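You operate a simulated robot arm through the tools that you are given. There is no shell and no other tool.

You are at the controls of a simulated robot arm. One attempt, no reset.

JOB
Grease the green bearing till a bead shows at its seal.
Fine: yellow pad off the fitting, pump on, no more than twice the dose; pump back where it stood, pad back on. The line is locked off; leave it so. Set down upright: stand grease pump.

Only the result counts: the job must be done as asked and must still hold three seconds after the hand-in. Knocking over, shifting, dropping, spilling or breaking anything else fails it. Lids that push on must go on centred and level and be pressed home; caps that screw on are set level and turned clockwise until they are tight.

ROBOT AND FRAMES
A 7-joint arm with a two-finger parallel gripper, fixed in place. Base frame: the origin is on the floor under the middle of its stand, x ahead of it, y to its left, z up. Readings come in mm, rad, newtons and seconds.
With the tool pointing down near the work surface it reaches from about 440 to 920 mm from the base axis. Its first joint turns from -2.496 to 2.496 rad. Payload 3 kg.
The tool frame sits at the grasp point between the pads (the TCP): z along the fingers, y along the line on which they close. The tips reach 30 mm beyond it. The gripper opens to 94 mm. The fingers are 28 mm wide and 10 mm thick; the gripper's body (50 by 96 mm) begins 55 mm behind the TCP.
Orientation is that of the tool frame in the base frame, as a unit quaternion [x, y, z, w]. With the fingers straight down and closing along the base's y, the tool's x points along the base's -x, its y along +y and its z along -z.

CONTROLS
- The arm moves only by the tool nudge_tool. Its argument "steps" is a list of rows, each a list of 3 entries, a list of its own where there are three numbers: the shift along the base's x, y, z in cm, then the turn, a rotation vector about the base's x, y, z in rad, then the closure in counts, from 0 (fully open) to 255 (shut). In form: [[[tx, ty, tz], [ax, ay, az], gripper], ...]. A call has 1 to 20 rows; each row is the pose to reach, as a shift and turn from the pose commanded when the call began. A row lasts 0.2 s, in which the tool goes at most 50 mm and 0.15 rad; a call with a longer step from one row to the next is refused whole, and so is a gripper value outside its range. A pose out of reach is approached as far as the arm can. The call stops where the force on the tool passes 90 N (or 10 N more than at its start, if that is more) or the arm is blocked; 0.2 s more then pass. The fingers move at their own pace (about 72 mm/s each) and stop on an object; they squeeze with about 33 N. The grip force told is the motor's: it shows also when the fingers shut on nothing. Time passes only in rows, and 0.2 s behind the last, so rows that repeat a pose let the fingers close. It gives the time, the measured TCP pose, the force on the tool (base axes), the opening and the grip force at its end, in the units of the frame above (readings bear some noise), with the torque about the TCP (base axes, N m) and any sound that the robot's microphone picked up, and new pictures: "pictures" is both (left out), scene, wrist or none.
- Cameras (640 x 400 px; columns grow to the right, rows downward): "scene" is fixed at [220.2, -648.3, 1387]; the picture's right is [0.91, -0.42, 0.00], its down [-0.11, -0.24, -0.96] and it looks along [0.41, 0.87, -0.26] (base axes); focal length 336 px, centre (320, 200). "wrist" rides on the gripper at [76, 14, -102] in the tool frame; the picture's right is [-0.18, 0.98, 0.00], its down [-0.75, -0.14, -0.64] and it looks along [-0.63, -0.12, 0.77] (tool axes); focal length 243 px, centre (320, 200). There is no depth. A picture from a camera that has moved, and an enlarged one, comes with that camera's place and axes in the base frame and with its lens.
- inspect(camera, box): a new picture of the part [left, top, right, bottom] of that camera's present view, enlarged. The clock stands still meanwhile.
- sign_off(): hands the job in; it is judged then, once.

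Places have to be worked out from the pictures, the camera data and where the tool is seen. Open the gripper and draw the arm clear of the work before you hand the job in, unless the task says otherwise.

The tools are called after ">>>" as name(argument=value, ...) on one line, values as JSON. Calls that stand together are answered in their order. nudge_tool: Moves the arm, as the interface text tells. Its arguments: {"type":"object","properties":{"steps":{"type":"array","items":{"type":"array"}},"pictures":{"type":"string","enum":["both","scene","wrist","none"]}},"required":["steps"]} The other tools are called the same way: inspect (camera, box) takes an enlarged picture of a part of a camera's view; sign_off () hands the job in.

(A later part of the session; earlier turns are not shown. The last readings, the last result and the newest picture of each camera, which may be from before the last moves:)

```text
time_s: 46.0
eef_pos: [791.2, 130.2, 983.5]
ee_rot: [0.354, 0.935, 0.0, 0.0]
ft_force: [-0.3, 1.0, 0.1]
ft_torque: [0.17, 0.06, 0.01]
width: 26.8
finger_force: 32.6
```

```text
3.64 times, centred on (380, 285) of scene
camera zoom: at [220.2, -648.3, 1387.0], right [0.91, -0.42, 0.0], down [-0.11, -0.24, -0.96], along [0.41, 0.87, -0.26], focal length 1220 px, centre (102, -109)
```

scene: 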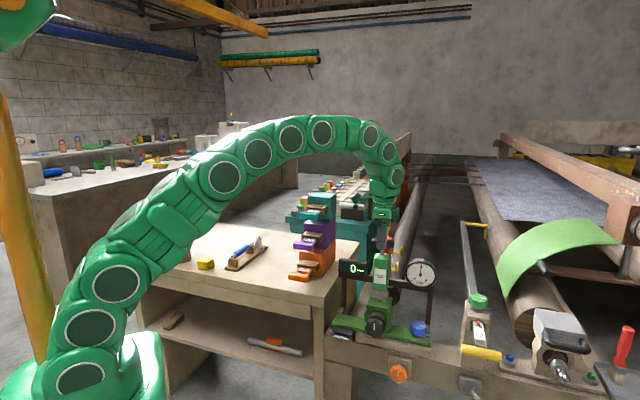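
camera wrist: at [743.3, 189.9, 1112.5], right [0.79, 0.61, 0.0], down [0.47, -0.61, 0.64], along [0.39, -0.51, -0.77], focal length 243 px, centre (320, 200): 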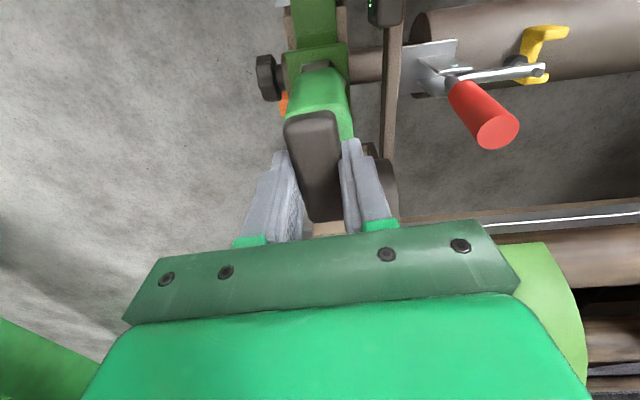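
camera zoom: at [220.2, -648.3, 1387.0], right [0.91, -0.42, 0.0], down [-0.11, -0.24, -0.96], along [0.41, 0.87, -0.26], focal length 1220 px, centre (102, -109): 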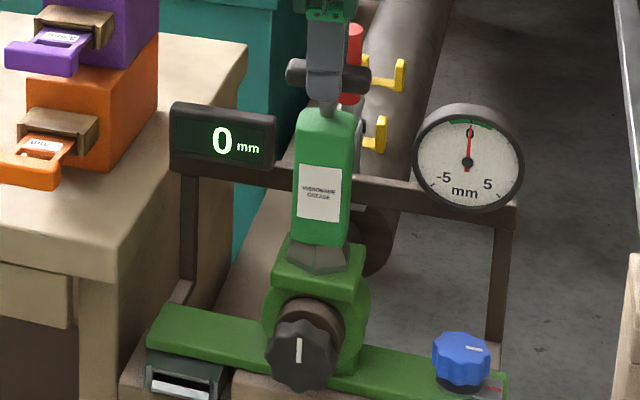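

Almost no resistance, so the plunger is moving down freely. Pressing a further 4 mm, watching.

>>> nudge_tool(steps=[[[0, 0, -0.2], [0, 0, 0], 255], [[0, 0, -0.4], [0, 0, 0], 255]], pictures="none")

>>> inspect(camera="scene", box=[360, 230, 405, 275])

>>> inspect(camera="scene", box=[355, 285, 405, 340])

```text
time_s: 46.6
eef_pos: [791.2, 130.4, 981.0]
ee_rot: [0.355, 0.935, 0.001, 0.0]
ft_force: [-0.2, 1.6, 1.1]
ft_torque: [0.04, -0.02, 0.02]
width: 26.6
finger_force: 32.9
```

```text
8.89 times, centred on (382, 252) of scene
camera zoom: at [220.2, -648.3, 1387.0], right [0.91, -0.42, 0.0], down [-0.11, -0.24, -0.96], along [0.41, 0.87, -0.26], focal length 2982 px, centre (-236, -267)
```

zoom: 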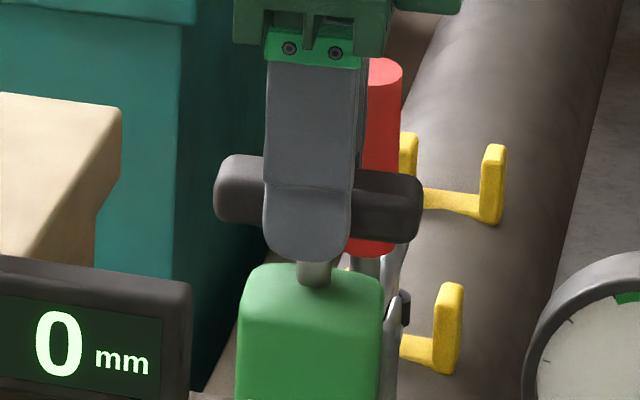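

```text
7.27 times, centred on (380, 312) of scene
camera zoom: at [220.2, -648.3, 1387.0], right [0.91, -0.42, 0.0], down [-0.11, -0.24, -0.96], along [0.41, 0.87, -0.26], focal length 2440 px, centre (-116, -618)
```

zoom: 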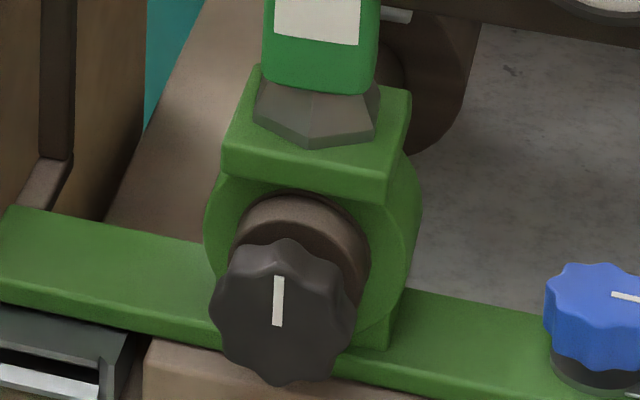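

The handle and plunger are down about 7 mm, with no bead yet. Pressing another 4 mm.

>>> nudge_tool(steps=[[[0, 0, -0.2], [0, 0, 0], 255], [[0, 0, -0.4], [0, 0, 0], 255]], pictures="none")

>>> inspect(camera="scene", box=[360, 230, 405, 275])

>>> inspect(camera="scene", box=[355, 285, 405, 340])

>>> inspect(camera="wrist", box=[240, 0, 400, 100])

```text
time_s: 47.2
eef_pos: [790.0, 128.8, 975.1]
ee_rot: [0.354, 0.935, 0.0, 0.0]
ft_force: [-1.7, 1.7, 2.3]
ft_torque: [0.06, 0.22, -0.02]
width: 26.9
finger_force: 32.5
```

```text
8.89 times, centred on (382, 252) of scene
camera zoom: at [220.2, -648.3, 1387.0], right [0.91, -0.42, 0.0], down [-0.11, -0.24, -0.96], along [0.41, 0.87, -0.26], focal length 2982 px, centre (-236, -267)
```

zoom: 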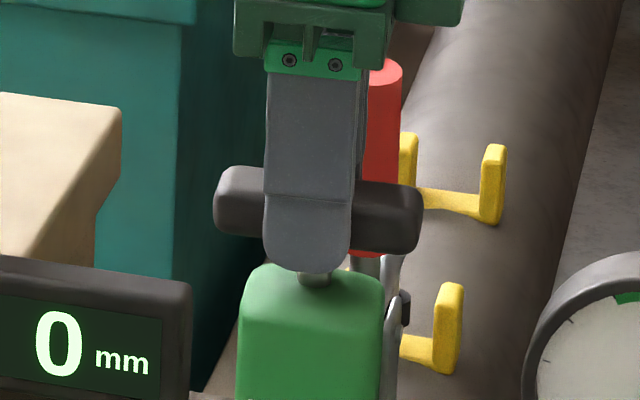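

```text
7.27 times, centred on (380, 312) of scene
camera zoom: at [220.2, -648.3, 1387.0], right [0.91, -0.42, 0.0], down [-0.11, -0.24, -0.96], along [0.41, 0.87, -0.26], focal length 2440 px, centre (-116, -618)
```

zoom: 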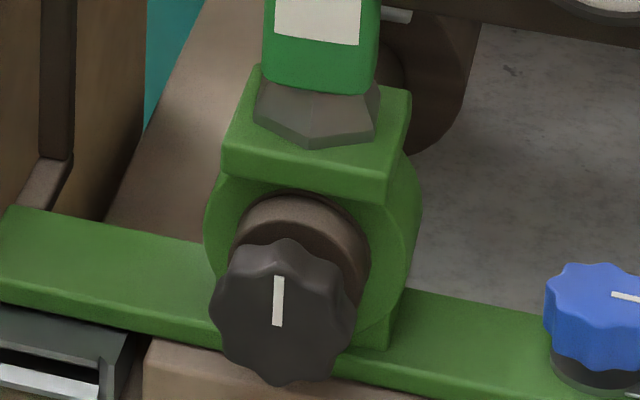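

```text
4.00 times, centred on (320, 50) of wrist
camera zoom: at [743.5, 189.7, 1078.1], right [0.79, 0.61, 0.0], down [0.47, -0.61, 0.64], along [0.39, -0.51, -0.77], focal length 970 px, centre (320, 800)
```

zoom: 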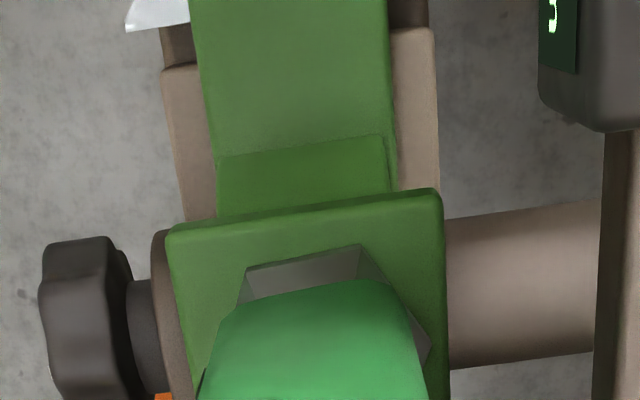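

11 mm down with only about 7 N of spring build-up and no bead yet. Another 4 mm.

>>> nudge_tool(steps=[[[0, 0, -0.2], [0, 0, 0], 255], [[0, 0, -0.4], [0, 0, 0], 255]], pictures="none")

>>> inspect(camera="scene", box=[360, 230, 405, 275])

>>> inspect(camera="scene", box=[355, 285, 405, 340])

```text
time_s: 47.8
eef_pos: [791.0, 130.0, 972.7]
ee_rot: [0.355, 0.935, 0.001, -0.001]
ft_force: [-0.3, -1.5, 2.8]
ft_torque: [-0.29, -0.09, -0.02]
width: 26.8
finger_force: 32.8
heard: click
```

```text
8.89 times, centred on (382, 252) of scene
camera zoom: at [220.2, -648.3, 1387.0], right [0.91, -0.42, 0.0], down [-0.11, -0.24, -0.96], along [0.41, 0.87, -0.26], focal length 2982 px, centre (-236, -267)
```

zoom: 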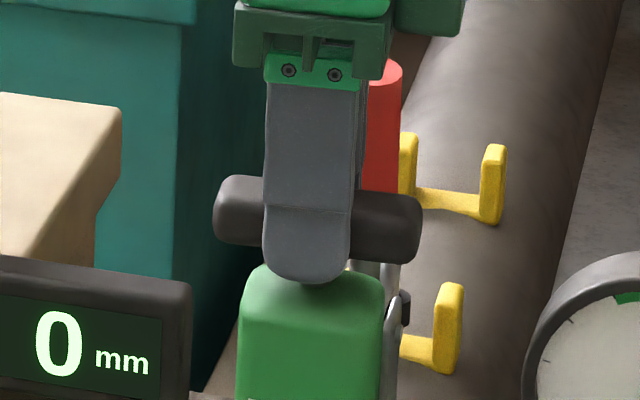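

```text
7.27 times, centred on (380, 312) of scene
camera zoom: at [220.2, -648.3, 1387.0], right [0.91, -0.42, 0.0], down [-0.11, -0.24, -0.96], along [0.41, 0.87, -0.26], focal length 2440 px, centre (-116, -618)
```

zoom: 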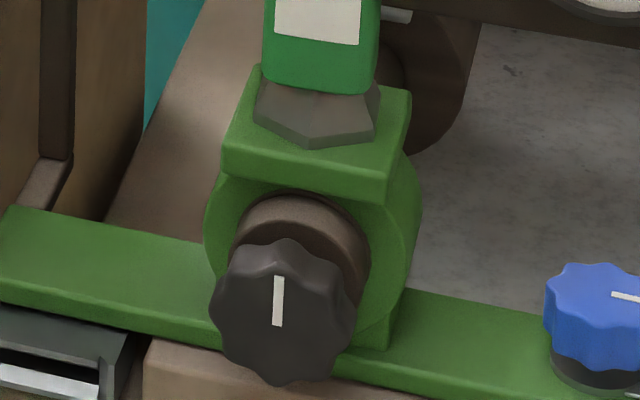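

A click: one stroke registered at about 15 mm. I'll look closely for a bead from both cameras before doing anything more.

>>> inspect(camera="scene", box=[365, 300, 397, 330])

>>> inspect(camera="wrist", box=[240, 0, 400, 120])

>>> inspect(camera="scene", box=[370, 265, 420, 310])

```text
13.33 times, centred on (381, 315) of scene
camera zoom: at [220.2, -648.3, 1387.0], right [0.91, -0.42, 0.0], down [-0.11, -0.24, -0.96], along [0.41, 0.87, -0.26], focal length 4473 px, centre (-493, -1333)
```

zoom: 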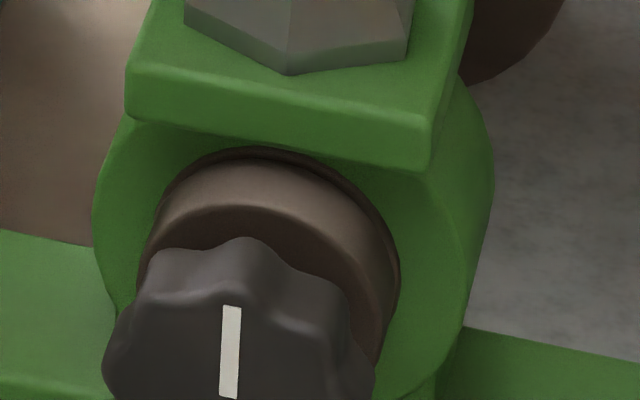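

```text
3.33 times, centred on (320, 60) of wrist
camera zoom: at [743.7, 190.1, 1074.3], right [0.79, 0.61, 0.0], down [0.47, -0.61, 0.64], along [0.39, -0.51, -0.77], focal length 809 px, centre (320, 667)
```

zoom: 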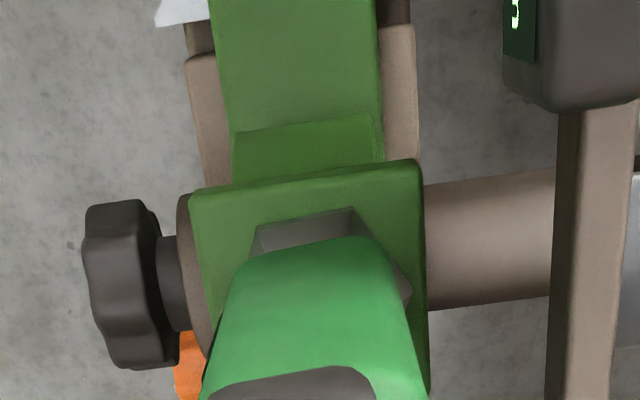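

```text
8.89 times, centred on (395, 288) of scene
camera zoom: at [220.2, -648.3, 1387.0], right [0.91, -0.42, 0.0], down [-0.11, -0.24, -0.96], along [0.41, 0.87, -0.26], focal length 2982 px, centre (-347, -578)
```

zoom: 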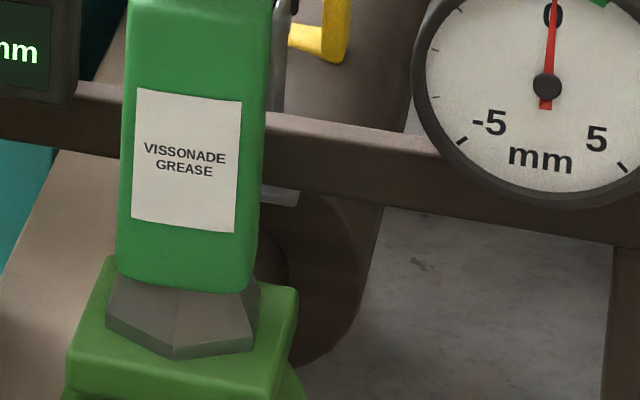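

No bead yet, so one stroke isn't enough. I'll raise the handle back to its upper position without lifting the foot, then make a second stroke.

>>> nudge_tool(steps=[[[0, 0, 0.4], [0, 0, 0], 255], [[0, 0, 0.8], [0, 0, 0], 255], [[0, 0, 1.2], [0, 0, 0], 255], [[0, 0, 1.45], [0, 0, 0], 255], [[0, 0, 1.45], [0, 0, 0], 255]], pictures="none")

>>> inspect(camera="scene", box=[355, 230, 405, 300])

>>> inspect(camera="scene", box=[360, 290, 400, 330])

```text
time_s: 49.0
eef_pos: [791.0, 128.9, 987.6]
ee_rot: [0.355, 0.935, 0.0, 0.0]
ft_force: [1.6, -1.1, 0.3]
ft_torque: [-0.31, -0.3, -0.01]
width: 26.9
finger_force: 33.1
```

```text
5.71 times, centred on (380, 265) of scene
camera zoom: at [220.2, -648.3, 1387.0], right [0.91, -0.42, 0.0], down [-0.11, -0.24, -0.96], along [0.41, 0.87, -0.26], focal length 1917 px, centre (-23, -171)
```

zoom: 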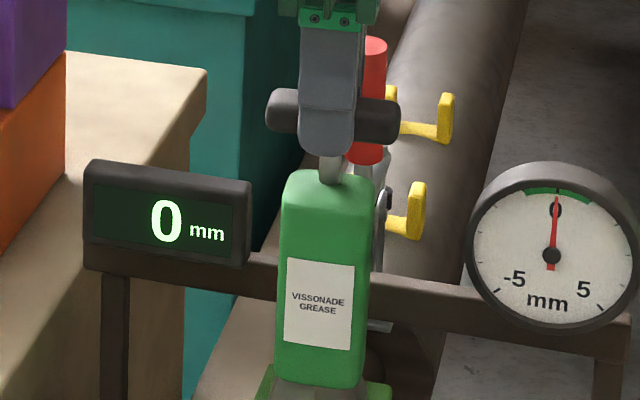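

```text
10.00 times, centred on (380, 310) of scene
camera zoom: at [220.2, -648.3, 1387.0], right [0.91, -0.42, 0.0], down [-0.11, -0.24, -0.96], along [0.41, 0.87, -0.26], focal length 3355 px, centre (-280, -900)
```

zoom: 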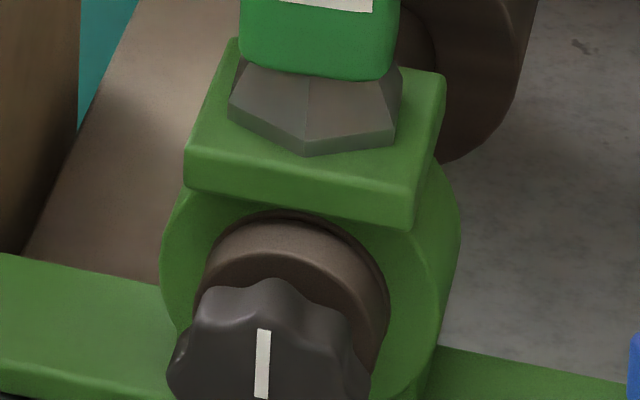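

The handle is back up and the foot is still seated, with no bead. Making the second stroke now.

>>> nudge_tool(steps=[[[0, 0, -0.4], [0, 0, 0], 255], [[0, 0, -0.8], [0, 0, 0], 255], [[0, 0, -1.2], [0, 0, 0], 255], [[0, 0, -1.45], [0, 0, 0], 255]], pictures="none")

>>> inspect(camera="scene", box=[355, 230, 405, 300])

>>> inspect(camera="scene", box=[360, 290, 400, 330])

>>> inspect(camera="wrist", box=[240, 0, 400, 120])

```text
time_s: 50.0
eef_pos: [791.4, 129.8, 971.9]
ee_rot: [0.355, 0.935, -0.001, 0.001]
ft_force: [-2.5, 0.9, 4.0]
ft_torque: [0.12, 0.29, 0.07]
width: 26.8
finger_force: 33.1
heard: click
```

```text
5.71 times, centred on (380, 265) of scene
camera zoom: at [220.2, -648.3, 1387.0], right [0.91, -0.42, 0.0], down [-0.11, -0.24, -0.96], along [0.41, 0.87, -0.26], focal length 1917 px, centre (-23, -171)
```

zoom: 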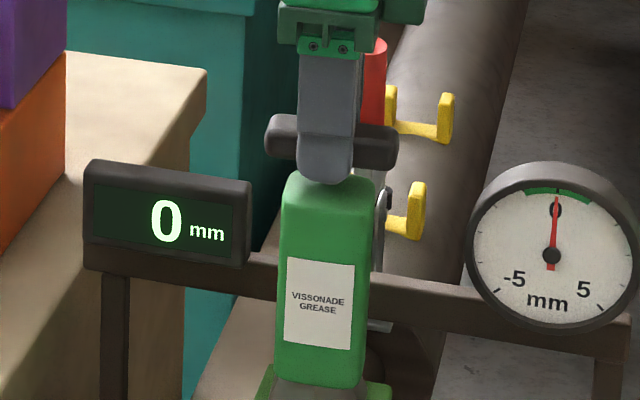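

```text
10.00 times, centred on (380, 310) of scene
camera zoom: at [220.2, -648.3, 1387.0], right [0.91, -0.42, 0.0], down [-0.11, -0.24, -0.96], along [0.41, 0.87, -0.26], focal length 3355 px, centre (-280, -900)
```

zoom: 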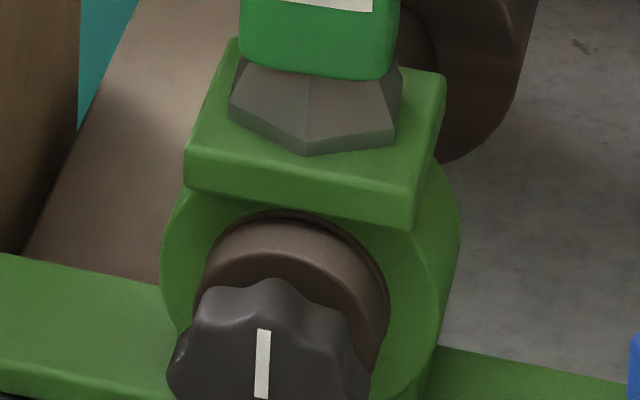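

```text
3.33 times, centred on (320, 60) of wrist
camera zoom: at [743.3, 190.1, 1073.7], right [0.79, 0.61, 0.0], down [0.47, -0.61, 0.64], along [0.39, -0.51, -0.77], focal length 809 px, centre (320, 667)
```

zoom: 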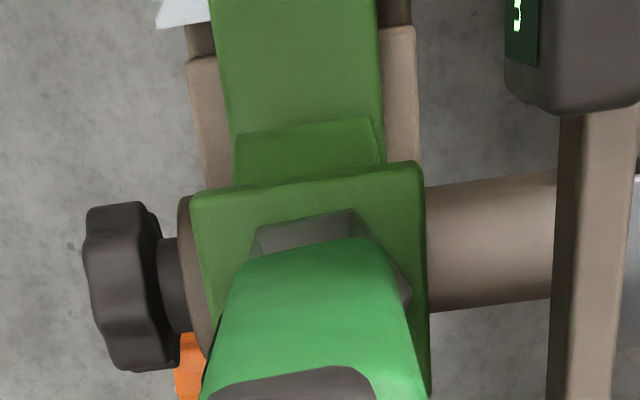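

Second click, still no bead in any view. Raising and making a third stroke, checking again right after.

>>> nudge_tool(steps=[[[0, 0, 0.4], [0, 0, 0], 255], [[0, 0, 0.8], [0, 0, 0], 255], [[0, 0, 1.2], [0, 0, 0], 255], [[0, 0, 1.45], [0, 0, 0], 255], [[0, 0, 1.45], [0, 0, 0], 255]], pictures="none")

>>> inspect(camera="scene", box=[360, 290, 400, 330])

>>> inspect(camera="wrist", box=[240, 0, 400, 120])

```text
time_s: 51.2
eef_pos: [790.6, 129.8, 986.3]
ee_rot: [0.354, 0.935, -0.001, 0.0]
ft_force: [-1.6, 0.3, 0.3]
ft_torque: [0.09, 0.16, 0.03]
width: 26.9
finger_force: 33.1
```

```text
10.00 times, centred on (380, 310) of scene
camera zoom: at [220.2, -648.3, 1387.0], right [0.91, -0.42, 0.0], down [-0.11, -0.24, -0.96], along [0.41, 0.87, -0.26], focal length 3355 px, centre (-280, -900)
```

zoom: 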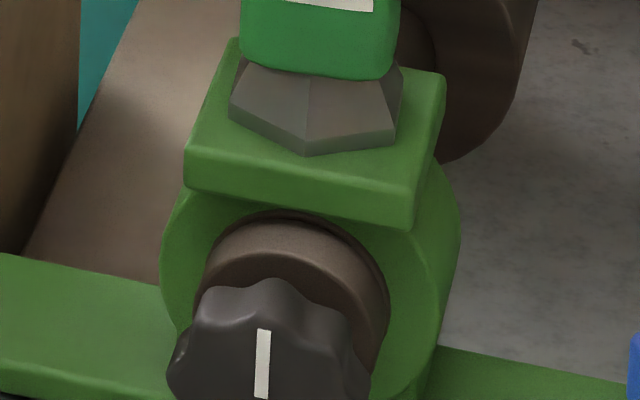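

```text
3.33 times, centred on (320, 60) of wrist
camera zoom: at [743.6, 190.1, 1088.4], right [0.79, 0.61, 0.0], down [0.47, -0.61, 0.64], along [0.39, -0.51, -0.77], focal length 809 px, centre (320, 667)
```

zoom: 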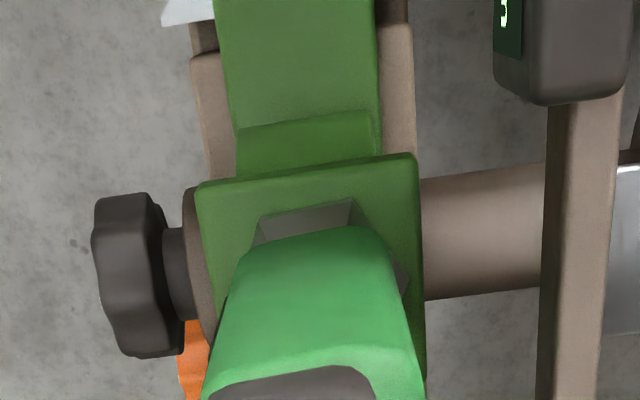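

>>> nudge_tool(steps=[[[0, 0, -0.4], [0, 0, 0], 255], [[0, 0, -0.8], [0, 0, 0], 255], [[0, 0, -1.2], [0, 0, 0], 255], [[0, 0, -1.45], [0, 0, 0], 255]], pictures="none")

>>> inspect(camera="scene", box=[360, 290, 400, 330])

>>> inspect(camera="wrist", box=[240, 0, 400, 120])

>>> inspect(camera="scene", box=[340, 220, 440, 345])

```text
time_s: 52.2
eef_pos: [791.3, 129.5, 971.5]
ee_rot: [0.355, 0.935, 0.001, 0.0]
ft_force: [-0.9, -1.2, 3.0]
ft_torque: [-0.12, -0.02, -0.04]
width: 27.0
finger_force: 32.7
heard: click
```

```text
10.00 times, centred on (380, 310) of scene
camera zoom: at [220.2, -648.3, 1387.0], right [0.91, -0.42, 0.0], down [-0.11, -0.24, -0.96], along [0.41, 0.87, -0.26], focal length 3355 px, centre (-280, -900)
```

zoom: 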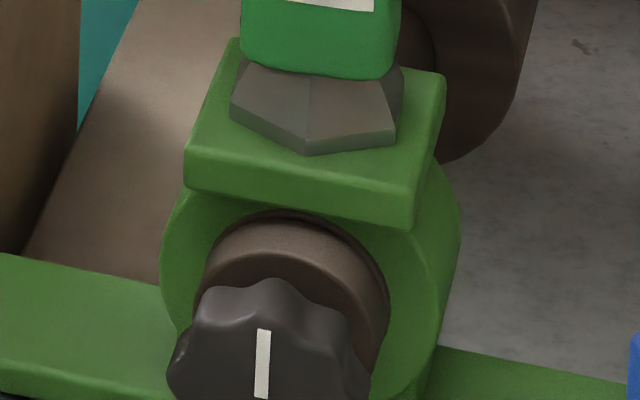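

```text
3.33 times, centred on (320, 60) of wrist
camera zoom: at [743.8, 190.2, 1073.5], right [0.79, 0.61, 0.0], down [0.47, -0.61, 0.64], along [0.39, -0.51, -0.77], focal length 809 px, centre (320, 667)
```

zoom: 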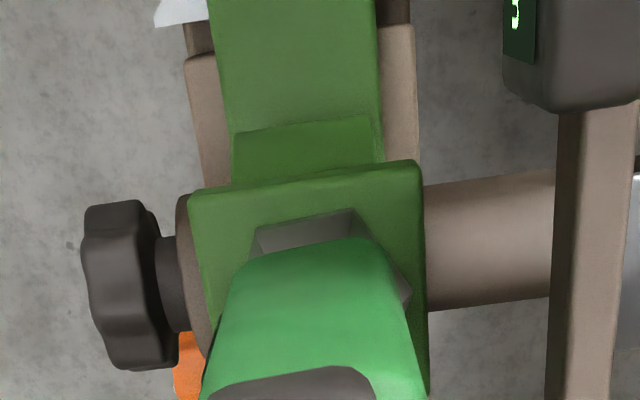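

```text
3.20 times, centred on (390, 282) of scene
camera zoom: at [220.2, -648.3, 1387.0], right [0.91, -0.42, 0.0], down [-0.11, -0.24, -0.96], along [0.41, 0.87, -0.26], focal length 1074 px, centre (96, -64)
```

zoom: 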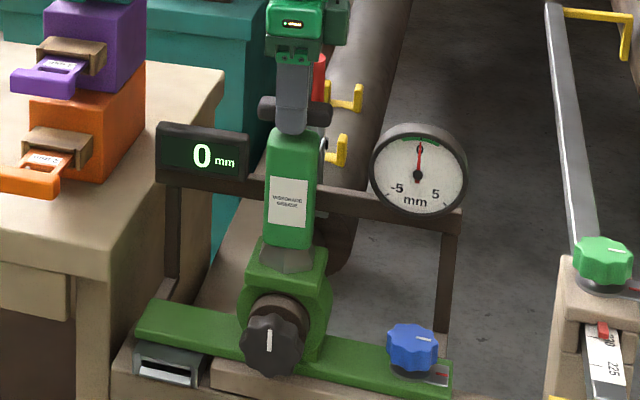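

Three clicks and still nothing obvious. I'll enlarge the seal area as far as I can, to be sure I'm not missing a small bead.

>>> inspect(camera="scene", box=[372, 306, 392, 320])

>>> inspect(camera="scene", box=[385, 305, 405, 335])

>>> inspect(camera="wrist", box=[270, 45, 310, 120])

>>> inspect(camera="wrist", box=[330, 30, 390, 110])

```text
16.00 times, centred on (382, 313) of scene
camera zoom: at [220.2, -648.3, 1387.0], right [0.91, -0.42, 0.0], down [-0.11, -0.24, -0.96], along [0.41, 0.87, -0.26], focal length 5368 px, centre (-672, -1608)
```

zoom: 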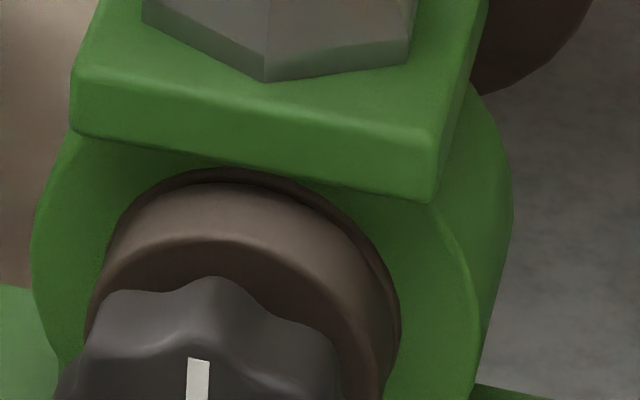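

```text
13.33 times, centred on (395, 320) of scene
camera zoom: at [220.2, -648.3, 1387.0], right [0.91, -0.42, 0.0], down [-0.11, -0.24, -0.96], along [0.41, 0.87, -0.26], focal length 4473 px, centre (-680, -1400)
```

zoom: 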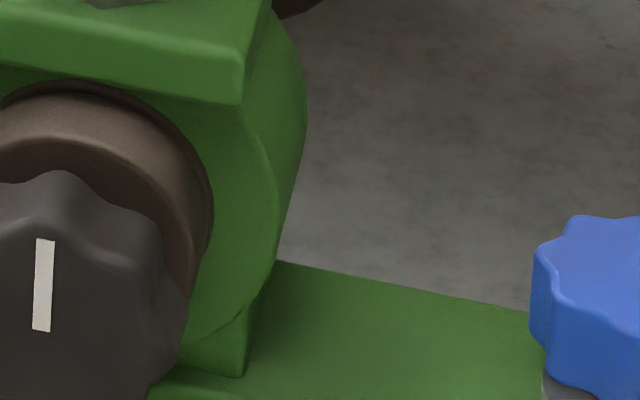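

```text
5.33 times, centred on (290, 82) of wrist
camera zoom: at [743.8, 190.2, 1073.5], right [0.79, 0.61, 0.0], down [0.47, -0.61, 0.64], along [0.39, -0.51, -0.77], focal length 1294 px, centre (480, 827)
```

zoom: 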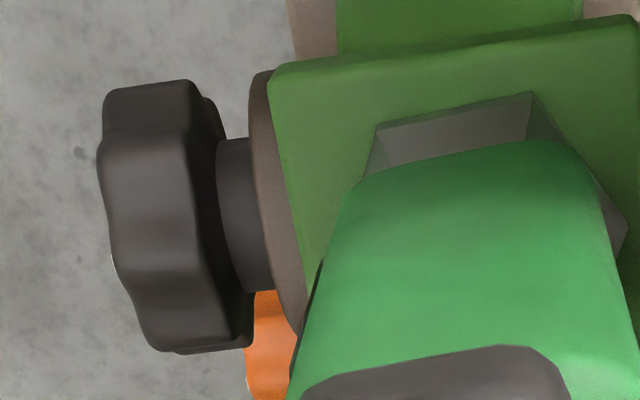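

```text
5.00 times, centred on (360, 70) of wrist
camera zoom: at [743.8, 190.2, 1073.5], right [0.79, 0.61, 0.0], down [0.47, -0.61, 0.64], along [0.39, -0.51, -0.77], focal length 1213 px, centre (120, 850)
```

zoom: 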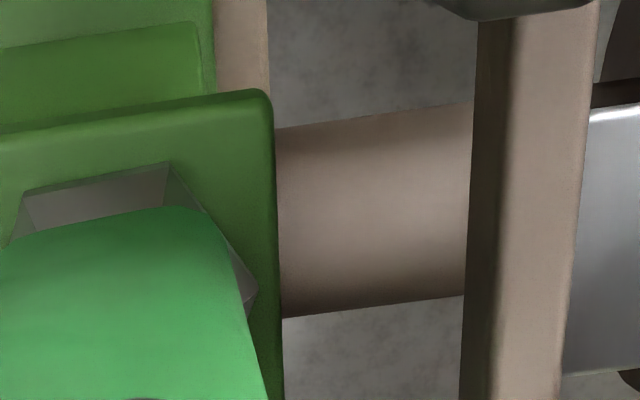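

Only the dark seal ring around the brown collar shows, with no bead on it. I'll make the fourth stroke as one raise and press, and inspect again.

>>> nudge_tool(steps=[[[0, 0, 0.4], [0, 0, 0], 255], [[0, 0, 0.8], [0, 0, 0], 255], [[0, 0, 1.2], [0, 0, 0], 255], [[0, 0, 1.45], [0, 0, 0], 255], [[0, 0, 1.45], [0, 0, 0], 255], [[0, 0, 1.05], [0, 0, 0], 255], [[0, 0, 0.65], [0, 0, 0], 255], [[0, 0, 0.25], [0, 0, 0], 255], [[0, 0, 0], [0, 0, 0], 255]], pictures="none")

>>> inspect(camera="scene", box=[360, 290, 400, 330])

>>> inspect(camera="wrist", box=[240, 0, 400, 120])

```text
time_s: 54.2
eef_pos: [790.9, 129.9, 972.3]
ee_rot: [0.355, 0.935, 0.001, 0.0]
ft_force: [1.8, 1.0, 3.1]
ft_torque: [-0.01, -0.38, 0.02]
width: 27.1
finger_force: 33.1
heard: click
```

```text
10.00 times, centred on (380, 310) of scene
camera zoom: at [220.2, -648.3, 1387.0], right [0.91, -0.42, 0.0], down [-0.11, -0.24, -0.96], along [0.41, 0.87, -0.26], focal length 3355 px, centre (-280, -900)
```

zoom: 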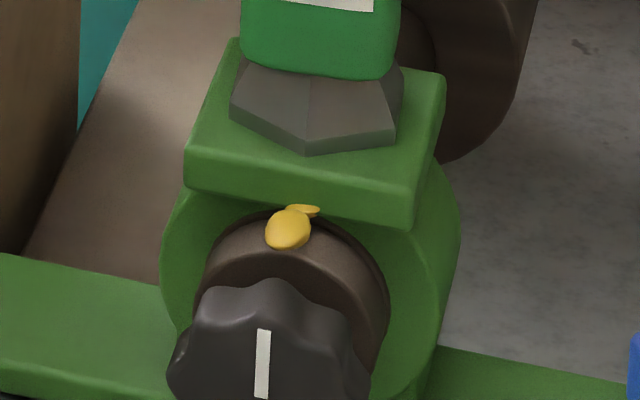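

```text
3.33 times, centred on (320, 60) of wrist
camera zoom: at [743.3, 190.1, 1074.3], right [0.79, 0.61, 0.0], down [0.47, -0.61, 0.64], along [0.39, -0.51, -0.77], focal length 809 px, centre (320, 667)
```

zoom: 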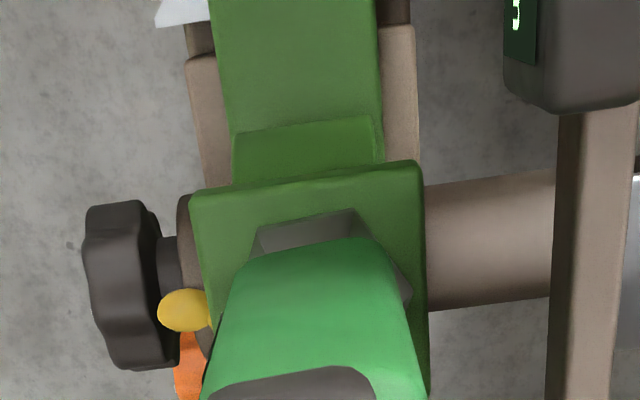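

The bead has appeared at the seal after the fourth stroke, so I'll stop pumping. Raising the handle to the top of its travel, then lifting the pump straight up off the fitting.

>>> nudge_tool(steps=[[[0, 0, 0.5], [0, 0, 0], 255], [[0, 0, 1], [0, 0, 0], 255], [[0, 0, 1.5], [0, 0, 0], 255], [[0, 0, 2], [0, 0, 0], 255], [[0, 0, 3], [0, 0, 0], 255], [[0, 0, 4.5], [0, 0, 0], 255], [[0, 0, 6.5], [0, 0, 0], 255], [[0, 0, 9.5], [0, 0, 0], 255], [[0, 0, 12.5], [0, 0, 0], 255], [[0, 0, 15.5], [0, 0, 0], 255], [[0, 0, 16.35], [0, 0, 0], 255], [[0, 0, 16.35], [0, 0, 0], 255]])

>>> inspect(camera="scene", box=[340, 200, 430, 340])

```text
time_s: 56.8
eef_pos: [790.8, 129.7, 1135.0]
ee_rot: [0.355, 0.935, -0.001, 0.0]
ft_force: [0.1, -0.4, -4.1]
ft_torque: [-0.02, 0.03, -0.02]
width: 27.0
finger_force: 32.8
camera wrist: at [743.6, 190.1, 1237.9], right [0.79, 0.61, 0.0], down [0.47, -0.61, 0.64], along [0.39, -0.51, -0.77], focal length 243 px, centre (320, 200)
```

scene: 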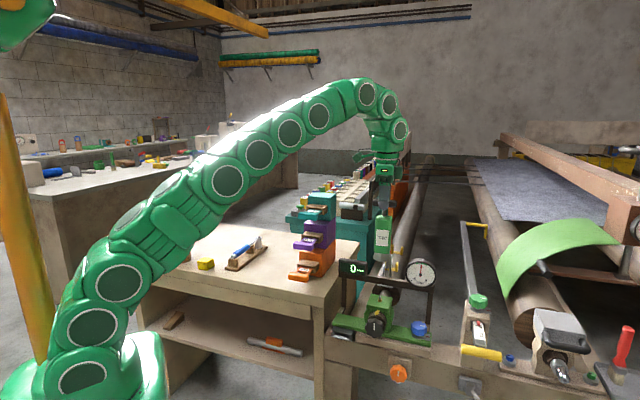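
wrist: 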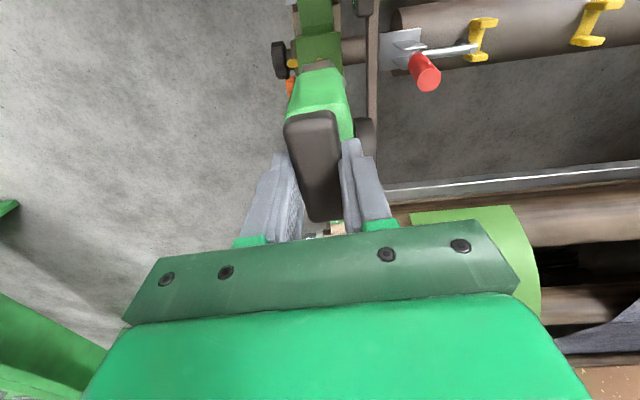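

```text
2.86 times, centred on (385, 270) of scene
camera zoom: at [220.2, -648.3, 1387.0], right [0.91, -0.42, 0.0], down [-0.11, -0.24, -0.96], along [0.41, 0.87, -0.26], focal length 958 px, centre (134, 0)
```

zoom: 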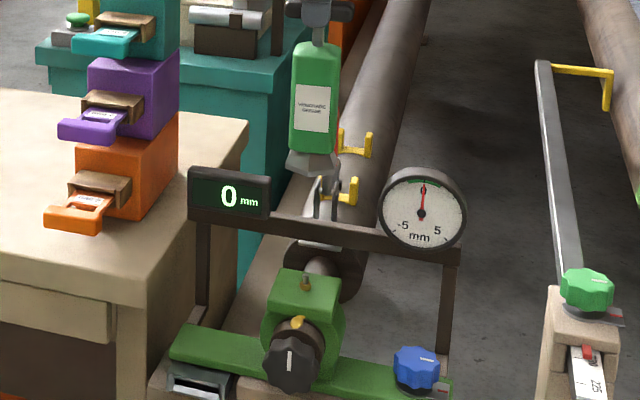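

The pump is clear of the fitting and the bead remains. Carrying the pump back by the same route around the drawer fronts, to above its old spot.

>>> nudge_tool(steps=[[[-2.5, 0.6, 0], [0, 0, 0], 255], [[-6, 1.6, -0.3], [0, 0, 0], 255], [[-9.5, 2.5, -0.6], [0, 0, 0], 255], [[-12.8, 3.3, -0.9], [0, 0, 0], 255], [[-15.5, 4, -1], [0, 0, 0], 255], [[-18.1, 6.6, -1.3], [0, 0, 0], 255], [[-20.7, 9.2, -1.5], [0, 0, 0], 255], [[-23.3, 11.8, -1.8], [0, 0, 0], 255], [[-25.9, 14.4, -2], [0, 0, 0], 255], [[-28.5, 17, -2.3], [0, 0, 0], 255], [[-31, 19.6, -2.5], [0, 0, 0], 255], [[-30.2, 22.2, -2.5], [0, 0, 0], 255], [[-29.2, 25.5, -2.5], [0, 0, 0], 255], [[-28.1, 28.8, -2.5], [0, 0, 0], 255], [[-27.13, 31.71, -2.5], [0, 0, 0], 255], [[-27.13, 31.71, -2.5], [0, 0, 0], 255], [[-27.13, 31.71, -2.5], [0, 0, 0], 255]])

```text
time_s: 60.4
eef_pos: [522.3, 446.6, 1110.8]
ee_rot: [0.355, 0.935, 0.0, 0.0]
ft_force: [0.2, -0.3, -3.4]
ft_torque: [0.03, 0.03, -0.02]
width: 26.8
finger_force: 32.8
camera wrist: at [474.3, 507.3, 1211.9], right [0.79, 0.61, 0.0], down [0.47, -0.61, 0.64], along [0.39, -0.51, -0.77], focal length 243 px, centre (320, 200)
```

scene: 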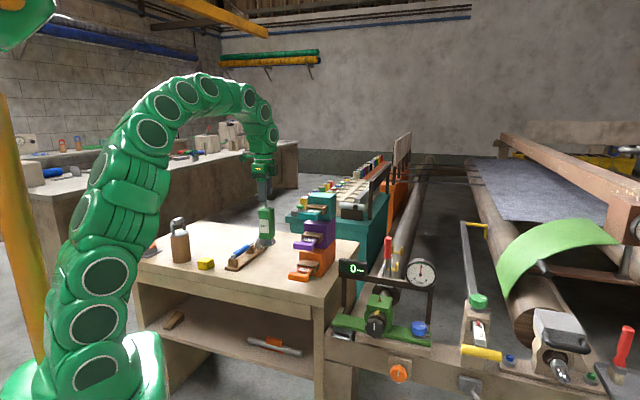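
wrist: 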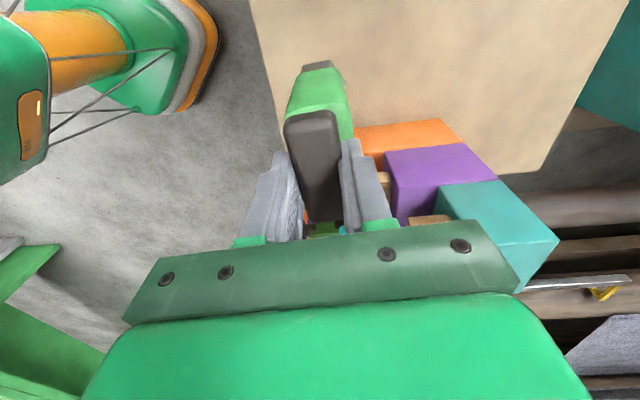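

I'm over the old spot with the same commanded x, y. I'll lower to the same height as just after the first lift (z 1005.4), to compare the picture with the earlier one.

>>> nudge_tool(steps=[[[0, 0, -2], [0, 0, 0], 255], [[0, 0, -5], [0, 0, 0], 255], [[0, 0, -8], [0, 0, 0], 255], [[0, 0, -10], [0, 0, 0], 255], [[0, 0, -10.5], [0, 0, 0], 255], [[0, 0, -10.5], [0, 0, 0], 255]], pictures="none")

>>> inspect(camera="scene", box=[240, 200, 300, 290])

>>> inspect(camera="wrist", box=[220, 40, 420, 240])

```text
time_s: 61.8
eef_pos: [519.5, 448.2, 1006.0]
ee_rot: [0.354, 0.935, 0.0, 0.0]
ft_force: [0.0, 0.9, -3.8]
ft_torque: [0.02, 0.02, -0.02]
width: 26.9
finger_force: 32.6
```

```text
4.44 times, centred on (270, 245) of scene
camera zoom: at [220.2, -648.3, 1387.0], right [0.91, -0.42, 0.0], down [-0.11, -0.24, -0.96], along [0.41, 0.87, -0.26], focal length 1491 px, centre (542, 0)
```

zoom: 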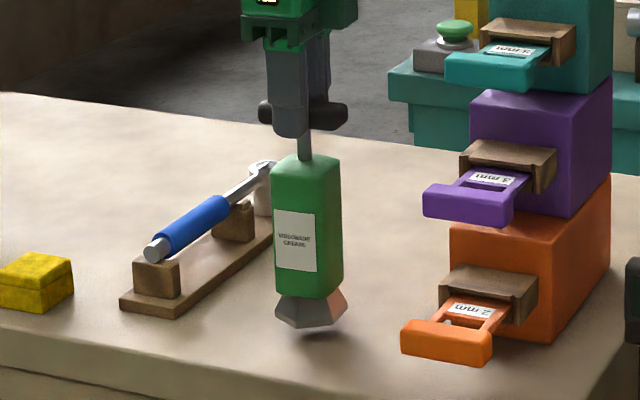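

```text
2.00 times, centred on (320, 140) of wrist
camera zoom: at [471.5, 508.0, 1107.1], right [0.79, 0.61, 0.0], down [0.47, -0.61, 0.64], along [0.39, -0.51, -0.77], focal length 485 px, centre (320, 320)
```

zoom: 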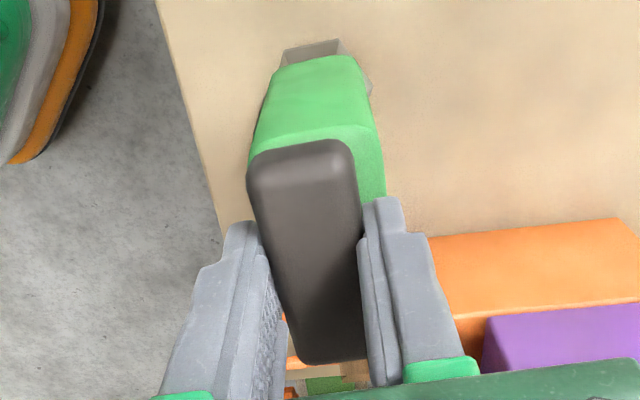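

The picture matches the earlier one almost exactly. Lowering towards the bench; contact is expected near z≈989.5.

>>> nudge_tool(steps=[[[0, 0, -0.4], [0, 0, 0], 255], [[0, 0, -0.8], [0, 0, 0], 255], [[0, 0, -1.2], [0, 0, 0], 255], [[0, 0, -1.2], [0, 0, 0], 255]], pictures="none")

>>> nudge_tool(steps=[[[0, 0, -0.1], [0, 0, 0], 255], [[0, 0, -0.2], [0, 0, 0], 255], [[0, 0, -0.2], [0, 0, 0], 255]], pictures="none")

>>> inspect(camera="scene", box=[240, 230, 300, 290])

```text
time_s: 62.8
eef_pos: [520.4, 447.0, 993.6]
ee_rot: [0.355, 0.935, 0.0, 0.0]
ft_force: [-0.2, 0.9, -5.0]
ft_torque: [0.01, 0.0, -0.04]
width: 26.9
finger_force: 32.3
```

```text
time_s: 63.6
eef_pos: [518.5, 446.3, 990.8]
ee_rot: [0.355, 0.935, -0.001, 0.0]
ft_force: [0.1, 0.4, -4.6]
ft_torque: [0.0, 0.01, 0.01]
width: 26.9
finger_force: 33.1
```

```text
6.67 times, centred on (270, 260) of scene
camera zoom: at [220.2, -648.3, 1387.0], right [0.91, -0.42, 0.0], down [-0.11, -0.24, -0.96], along [0.41, 0.87, -0.26], focal length 2237 px, centre (653, -200)
```

zoom: 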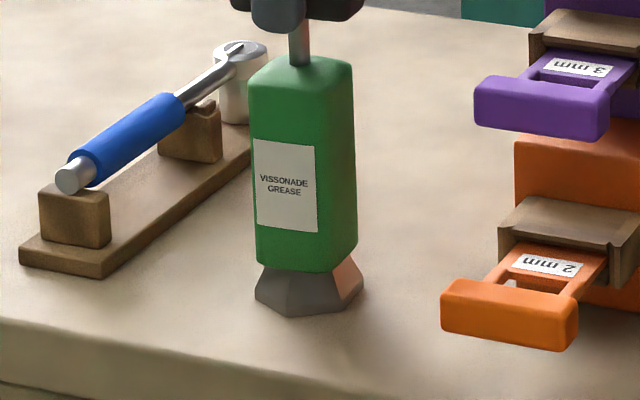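

>>> nudge_tool(steps=[[[0, 0, -0.1], [0, 0, 0], 255], [[0, 0, -0.1], [0, 0, 0], 255]], pictures="none")

>>> nudge_tool(steps=[[[0, 0, -0.1], [0, 0, 0], 255], [[0, 0, -0.1], [0, 0, 0], 255]], pictures="none")

>>> inspect(camera="scene", box=[240, 230, 300, 290])

```text
time_s: 64.2
eef_pos: [519.2, 446.0, 991.7]
ee_rot: [0.354, 0.935, 0.0, 0.0]
ft_force: [0.3, 0.4, -2.8]
ft_torque: [0.13, 0.02, 0.05]
width: 27.3
finger_force: 33.0
```

```text
time_s: 64.8
eef_pos: [520.3, 446.6, 988.8]
ee_rot: [0.355, 0.935, 0.0, 0.0]
ft_force: [1.0, 2.0, 0.4]
ft_torque: [0.21, -0.07, 0.01]
width: 26.9
finger_force: 33.6
```

```text
6.67 times, centred on (270, 260) of scene
camera zoom: at [220.2, -648.3, 1387.0], right [0.91, -0.42, 0.0], down [-0.11, -0.24, -0.96], along [0.41, 0.87, -0.26], focal length 2237 px, centre (653, -200)
```

zoom: 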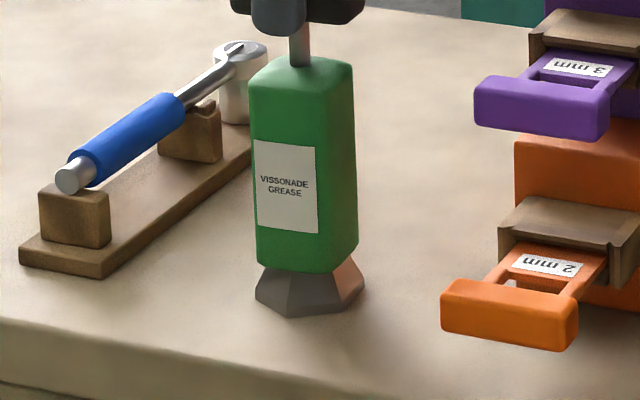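

The pump stands on the bench (load now about 0) within about 1.5 mm of its original place, upright. Opening the fingers slowly and rising straight up.

>>> nudge_tool(steps=[[[0, 0, 0], [0, 0, 0], 170], [[0, 0, 0], [0, 0, 0], 130], [[0, 0, 0], [0, 0, 0], 60], [[0, 0, 0], [0, 0, 0], 0], [[0, 0, 0], [0, 0, 0], 0], [[0, 0, 2], [0, 0, 0], 0], [[0, 0, 5], [0, 0, 0], 0], [[0, 0, 8.5], [0, 0, 0], 0], [[0, 0, 10.5], [0, 0, 0], 0], [[0, 0, 10.5], [0, 0, 0], 0]])

>>> inspect(camera="scene", box=[220, 210, 320, 290])

>>> inspect(camera="scene", box=[240, 230, 300, 290])

```text
time_s: 67.0
eef_pos: [518.4, 447.7, 1095.1]
ee_rot: [0.354, 0.935, 0.0, 0.0]
ft_force: [0.6, 1.0, 0.8]
ft_torque: [0.0, -0.01, 0.05]
width: 94.1
finger_force: 0.0
camera wrist: at [470.7, 507.2, 1197.5], right [0.79, 0.61, 0.0], down [0.47, -0.61, 0.64], along [0.39, -0.51, -0.77], focal length 243 px, centre (320, 200)
```

scene: 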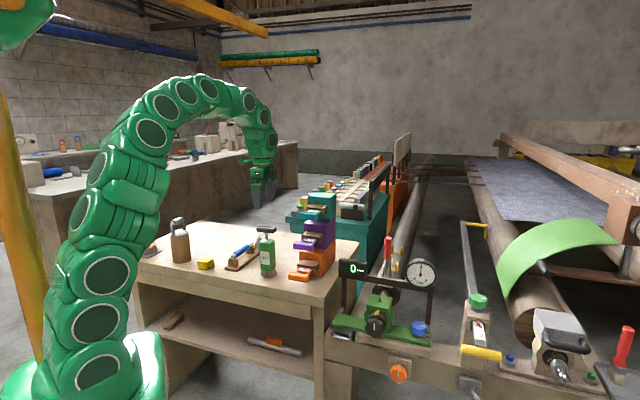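
wrist: 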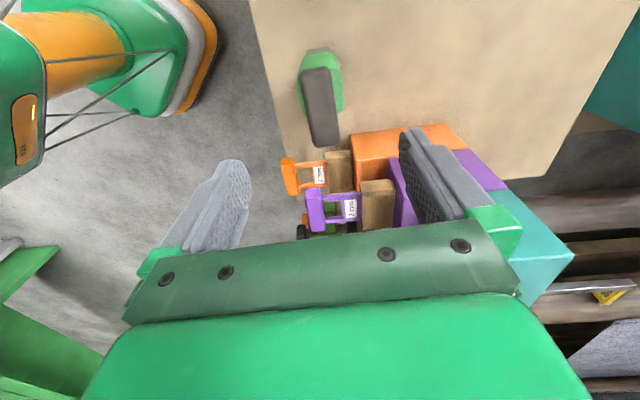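

```text
5.00 times, centred on (270, 250) of scene
camera zoom: at [220.2, -648.3, 1387.0], right [0.91, -0.42, 0.0], down [-0.11, -0.24, -0.96], along [0.41, 0.87, -0.26], focal length 1678 px, centre (570, -50)
```

zoom: 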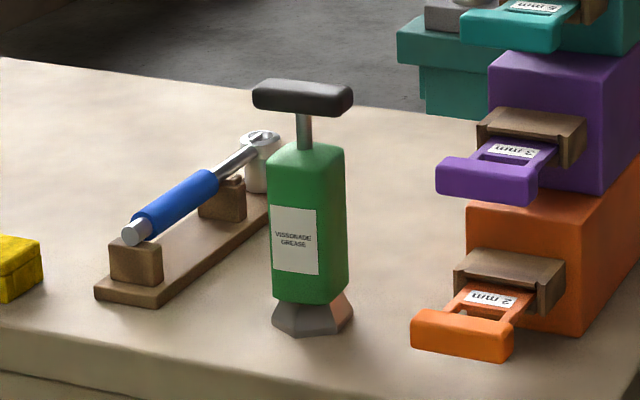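

```text
6.67 times, centred on (270, 260) of scene
camera zoom: at [220.2, -648.3, 1387.0], right [0.91, -0.42, 0.0], down [-0.11, -0.24, -0.96], along [0.41, 0.87, -0.26], focal length 2237 px, centre (653, -200)
```

zoom: 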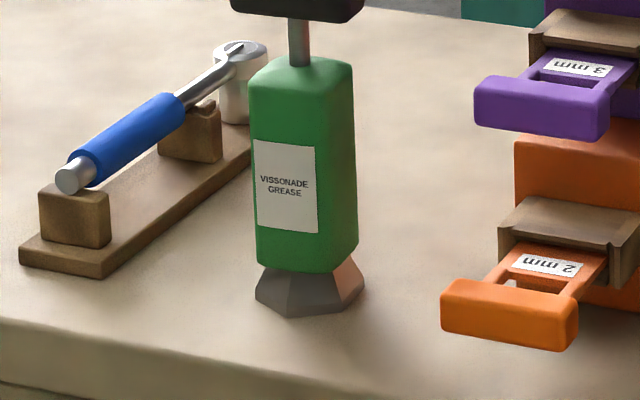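

The pump stands upright on its own. I'll compare with the untouched picture from before, using the same crop.

>>> inspect(camera="scene", box=[230, 190, 310, 290])

>>> inspect(camera="wrist", box=[220, 0, 420, 160])

```text
4.00 times, centred on (270, 240) of scene
camera zoom: at [220.2, -648.3, 1387.0], right [0.91, -0.42, 0.0], down [-0.11, -0.24, -0.96], along [0.41, 0.87, -0.26], focal length 1342 px, centre (520, 40)
```

zoom: 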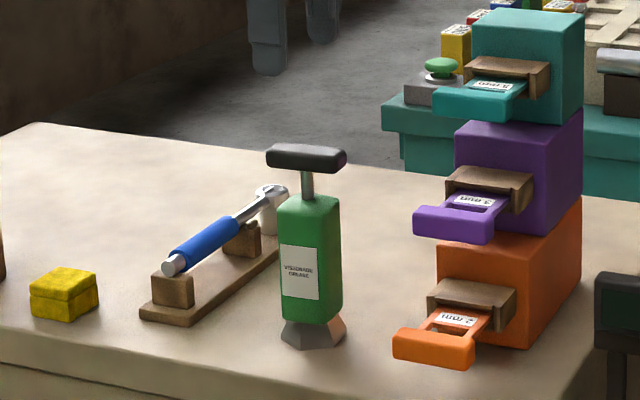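

```text
2.50 times, centred on (320, 80) of wrist
camera zoom: at [470.7, 507.2, 1197.5], right [0.79, 0.61, 0.0], down [0.47, -0.61, 0.64], along [0.39, -0.51, -0.77], focal length 606 px, centre (320, 500)
```

zoom: 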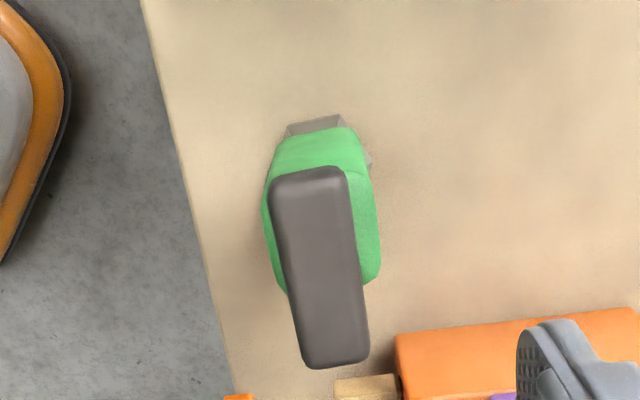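

Within about 2 mm of where it stood. Now back for the pad: turning the tool +1.511 rad and moving over it.

>>> nudge_tool(steps=[[[-1.6, 1.3, 0], [0, 0, 0.126], 0], [[-3.3, 2.5, 0], [0, 0, 0.252], 0], [[-5, 3.8, 0], [0, 0, 0.378], 0], [[-6.6, 5, 0], [0, 0, 0.504], 0], [[-8.3, 6.3, 0], [0, 0, 0.63], 0], [[-9.9, 7.6, 0], [0, 0, 0.756], 0], [[-11.6, 8.8, 0], [0, 0, 0.882], 0], [[-13.2, 10.1, 0], [0, 0, 1.008], 0], [[-14.9, 11.3, -0.5], [0, 0, 1.134], 0], [[-16.5, 12.6, -1], [0, 0, 1.26], 0], [[-18.2, 13.8, -1.5], [0, 0, 1.386], 0], [[-19.8, 15.1, -2], [0, 0, 1.511], 0], [[-19.8, 15.1, -2], [0, 0, 1.511], 0], [[-19.8, 15.1, -2], [0, 0, 1.511], 0]])

>>> inspect(camera="wrist", box=[240, 0, 400, 120])

```text
time_s: 70.0
eef_pos: [320.3, 595.6, 1075.5]
ee_rot: [-0.384, 0.923, 0.0, 0.0]
ft_force: [-0.2, 0.9, 0.5]
ft_torque: [-0.02, 0.02, 0.0]
width: 93.8
finger_force: 0.1
camera wrist: at [257.9, 551.6, 1177.4], right [-0.57, 0.82, 0.0], down [0.63, 0.43, 0.64], along [0.53, 0.36, -0.77], focal length 243 px, centre (320, 200)
```

scene: 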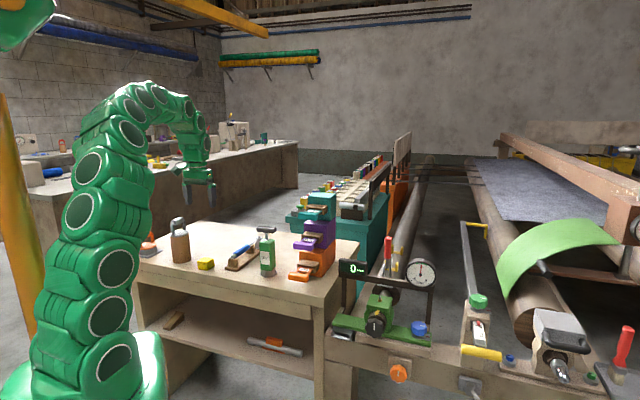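
wrist: 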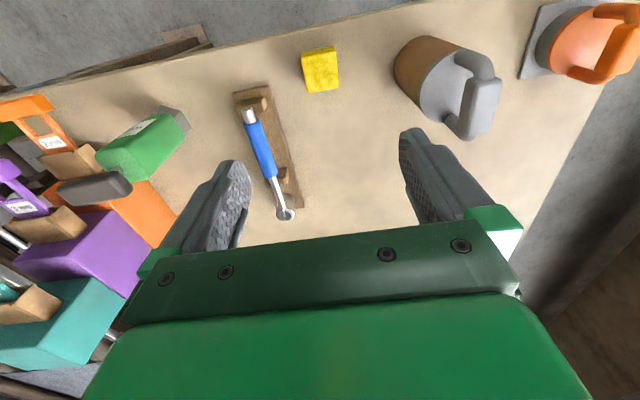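

```text
3.33 times, centred on (320, 60) of wrist
camera zoom: at [257.9, 551.6, 1177.4], right [-0.57, 0.82, 0.0], down [0.63, 0.43, 0.64], along [0.53, 0.36, -0.77], focal length 809 px, centre (320, 667)
```

zoom: 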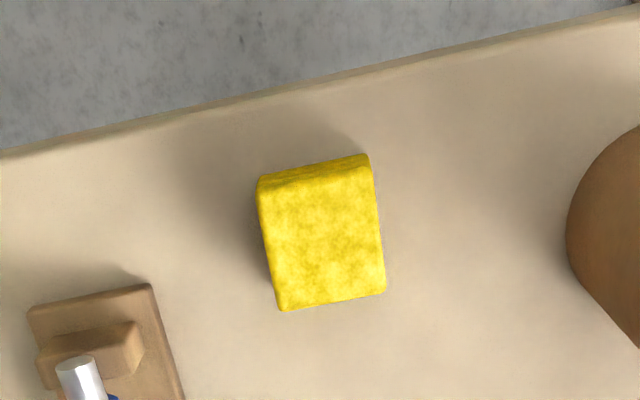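

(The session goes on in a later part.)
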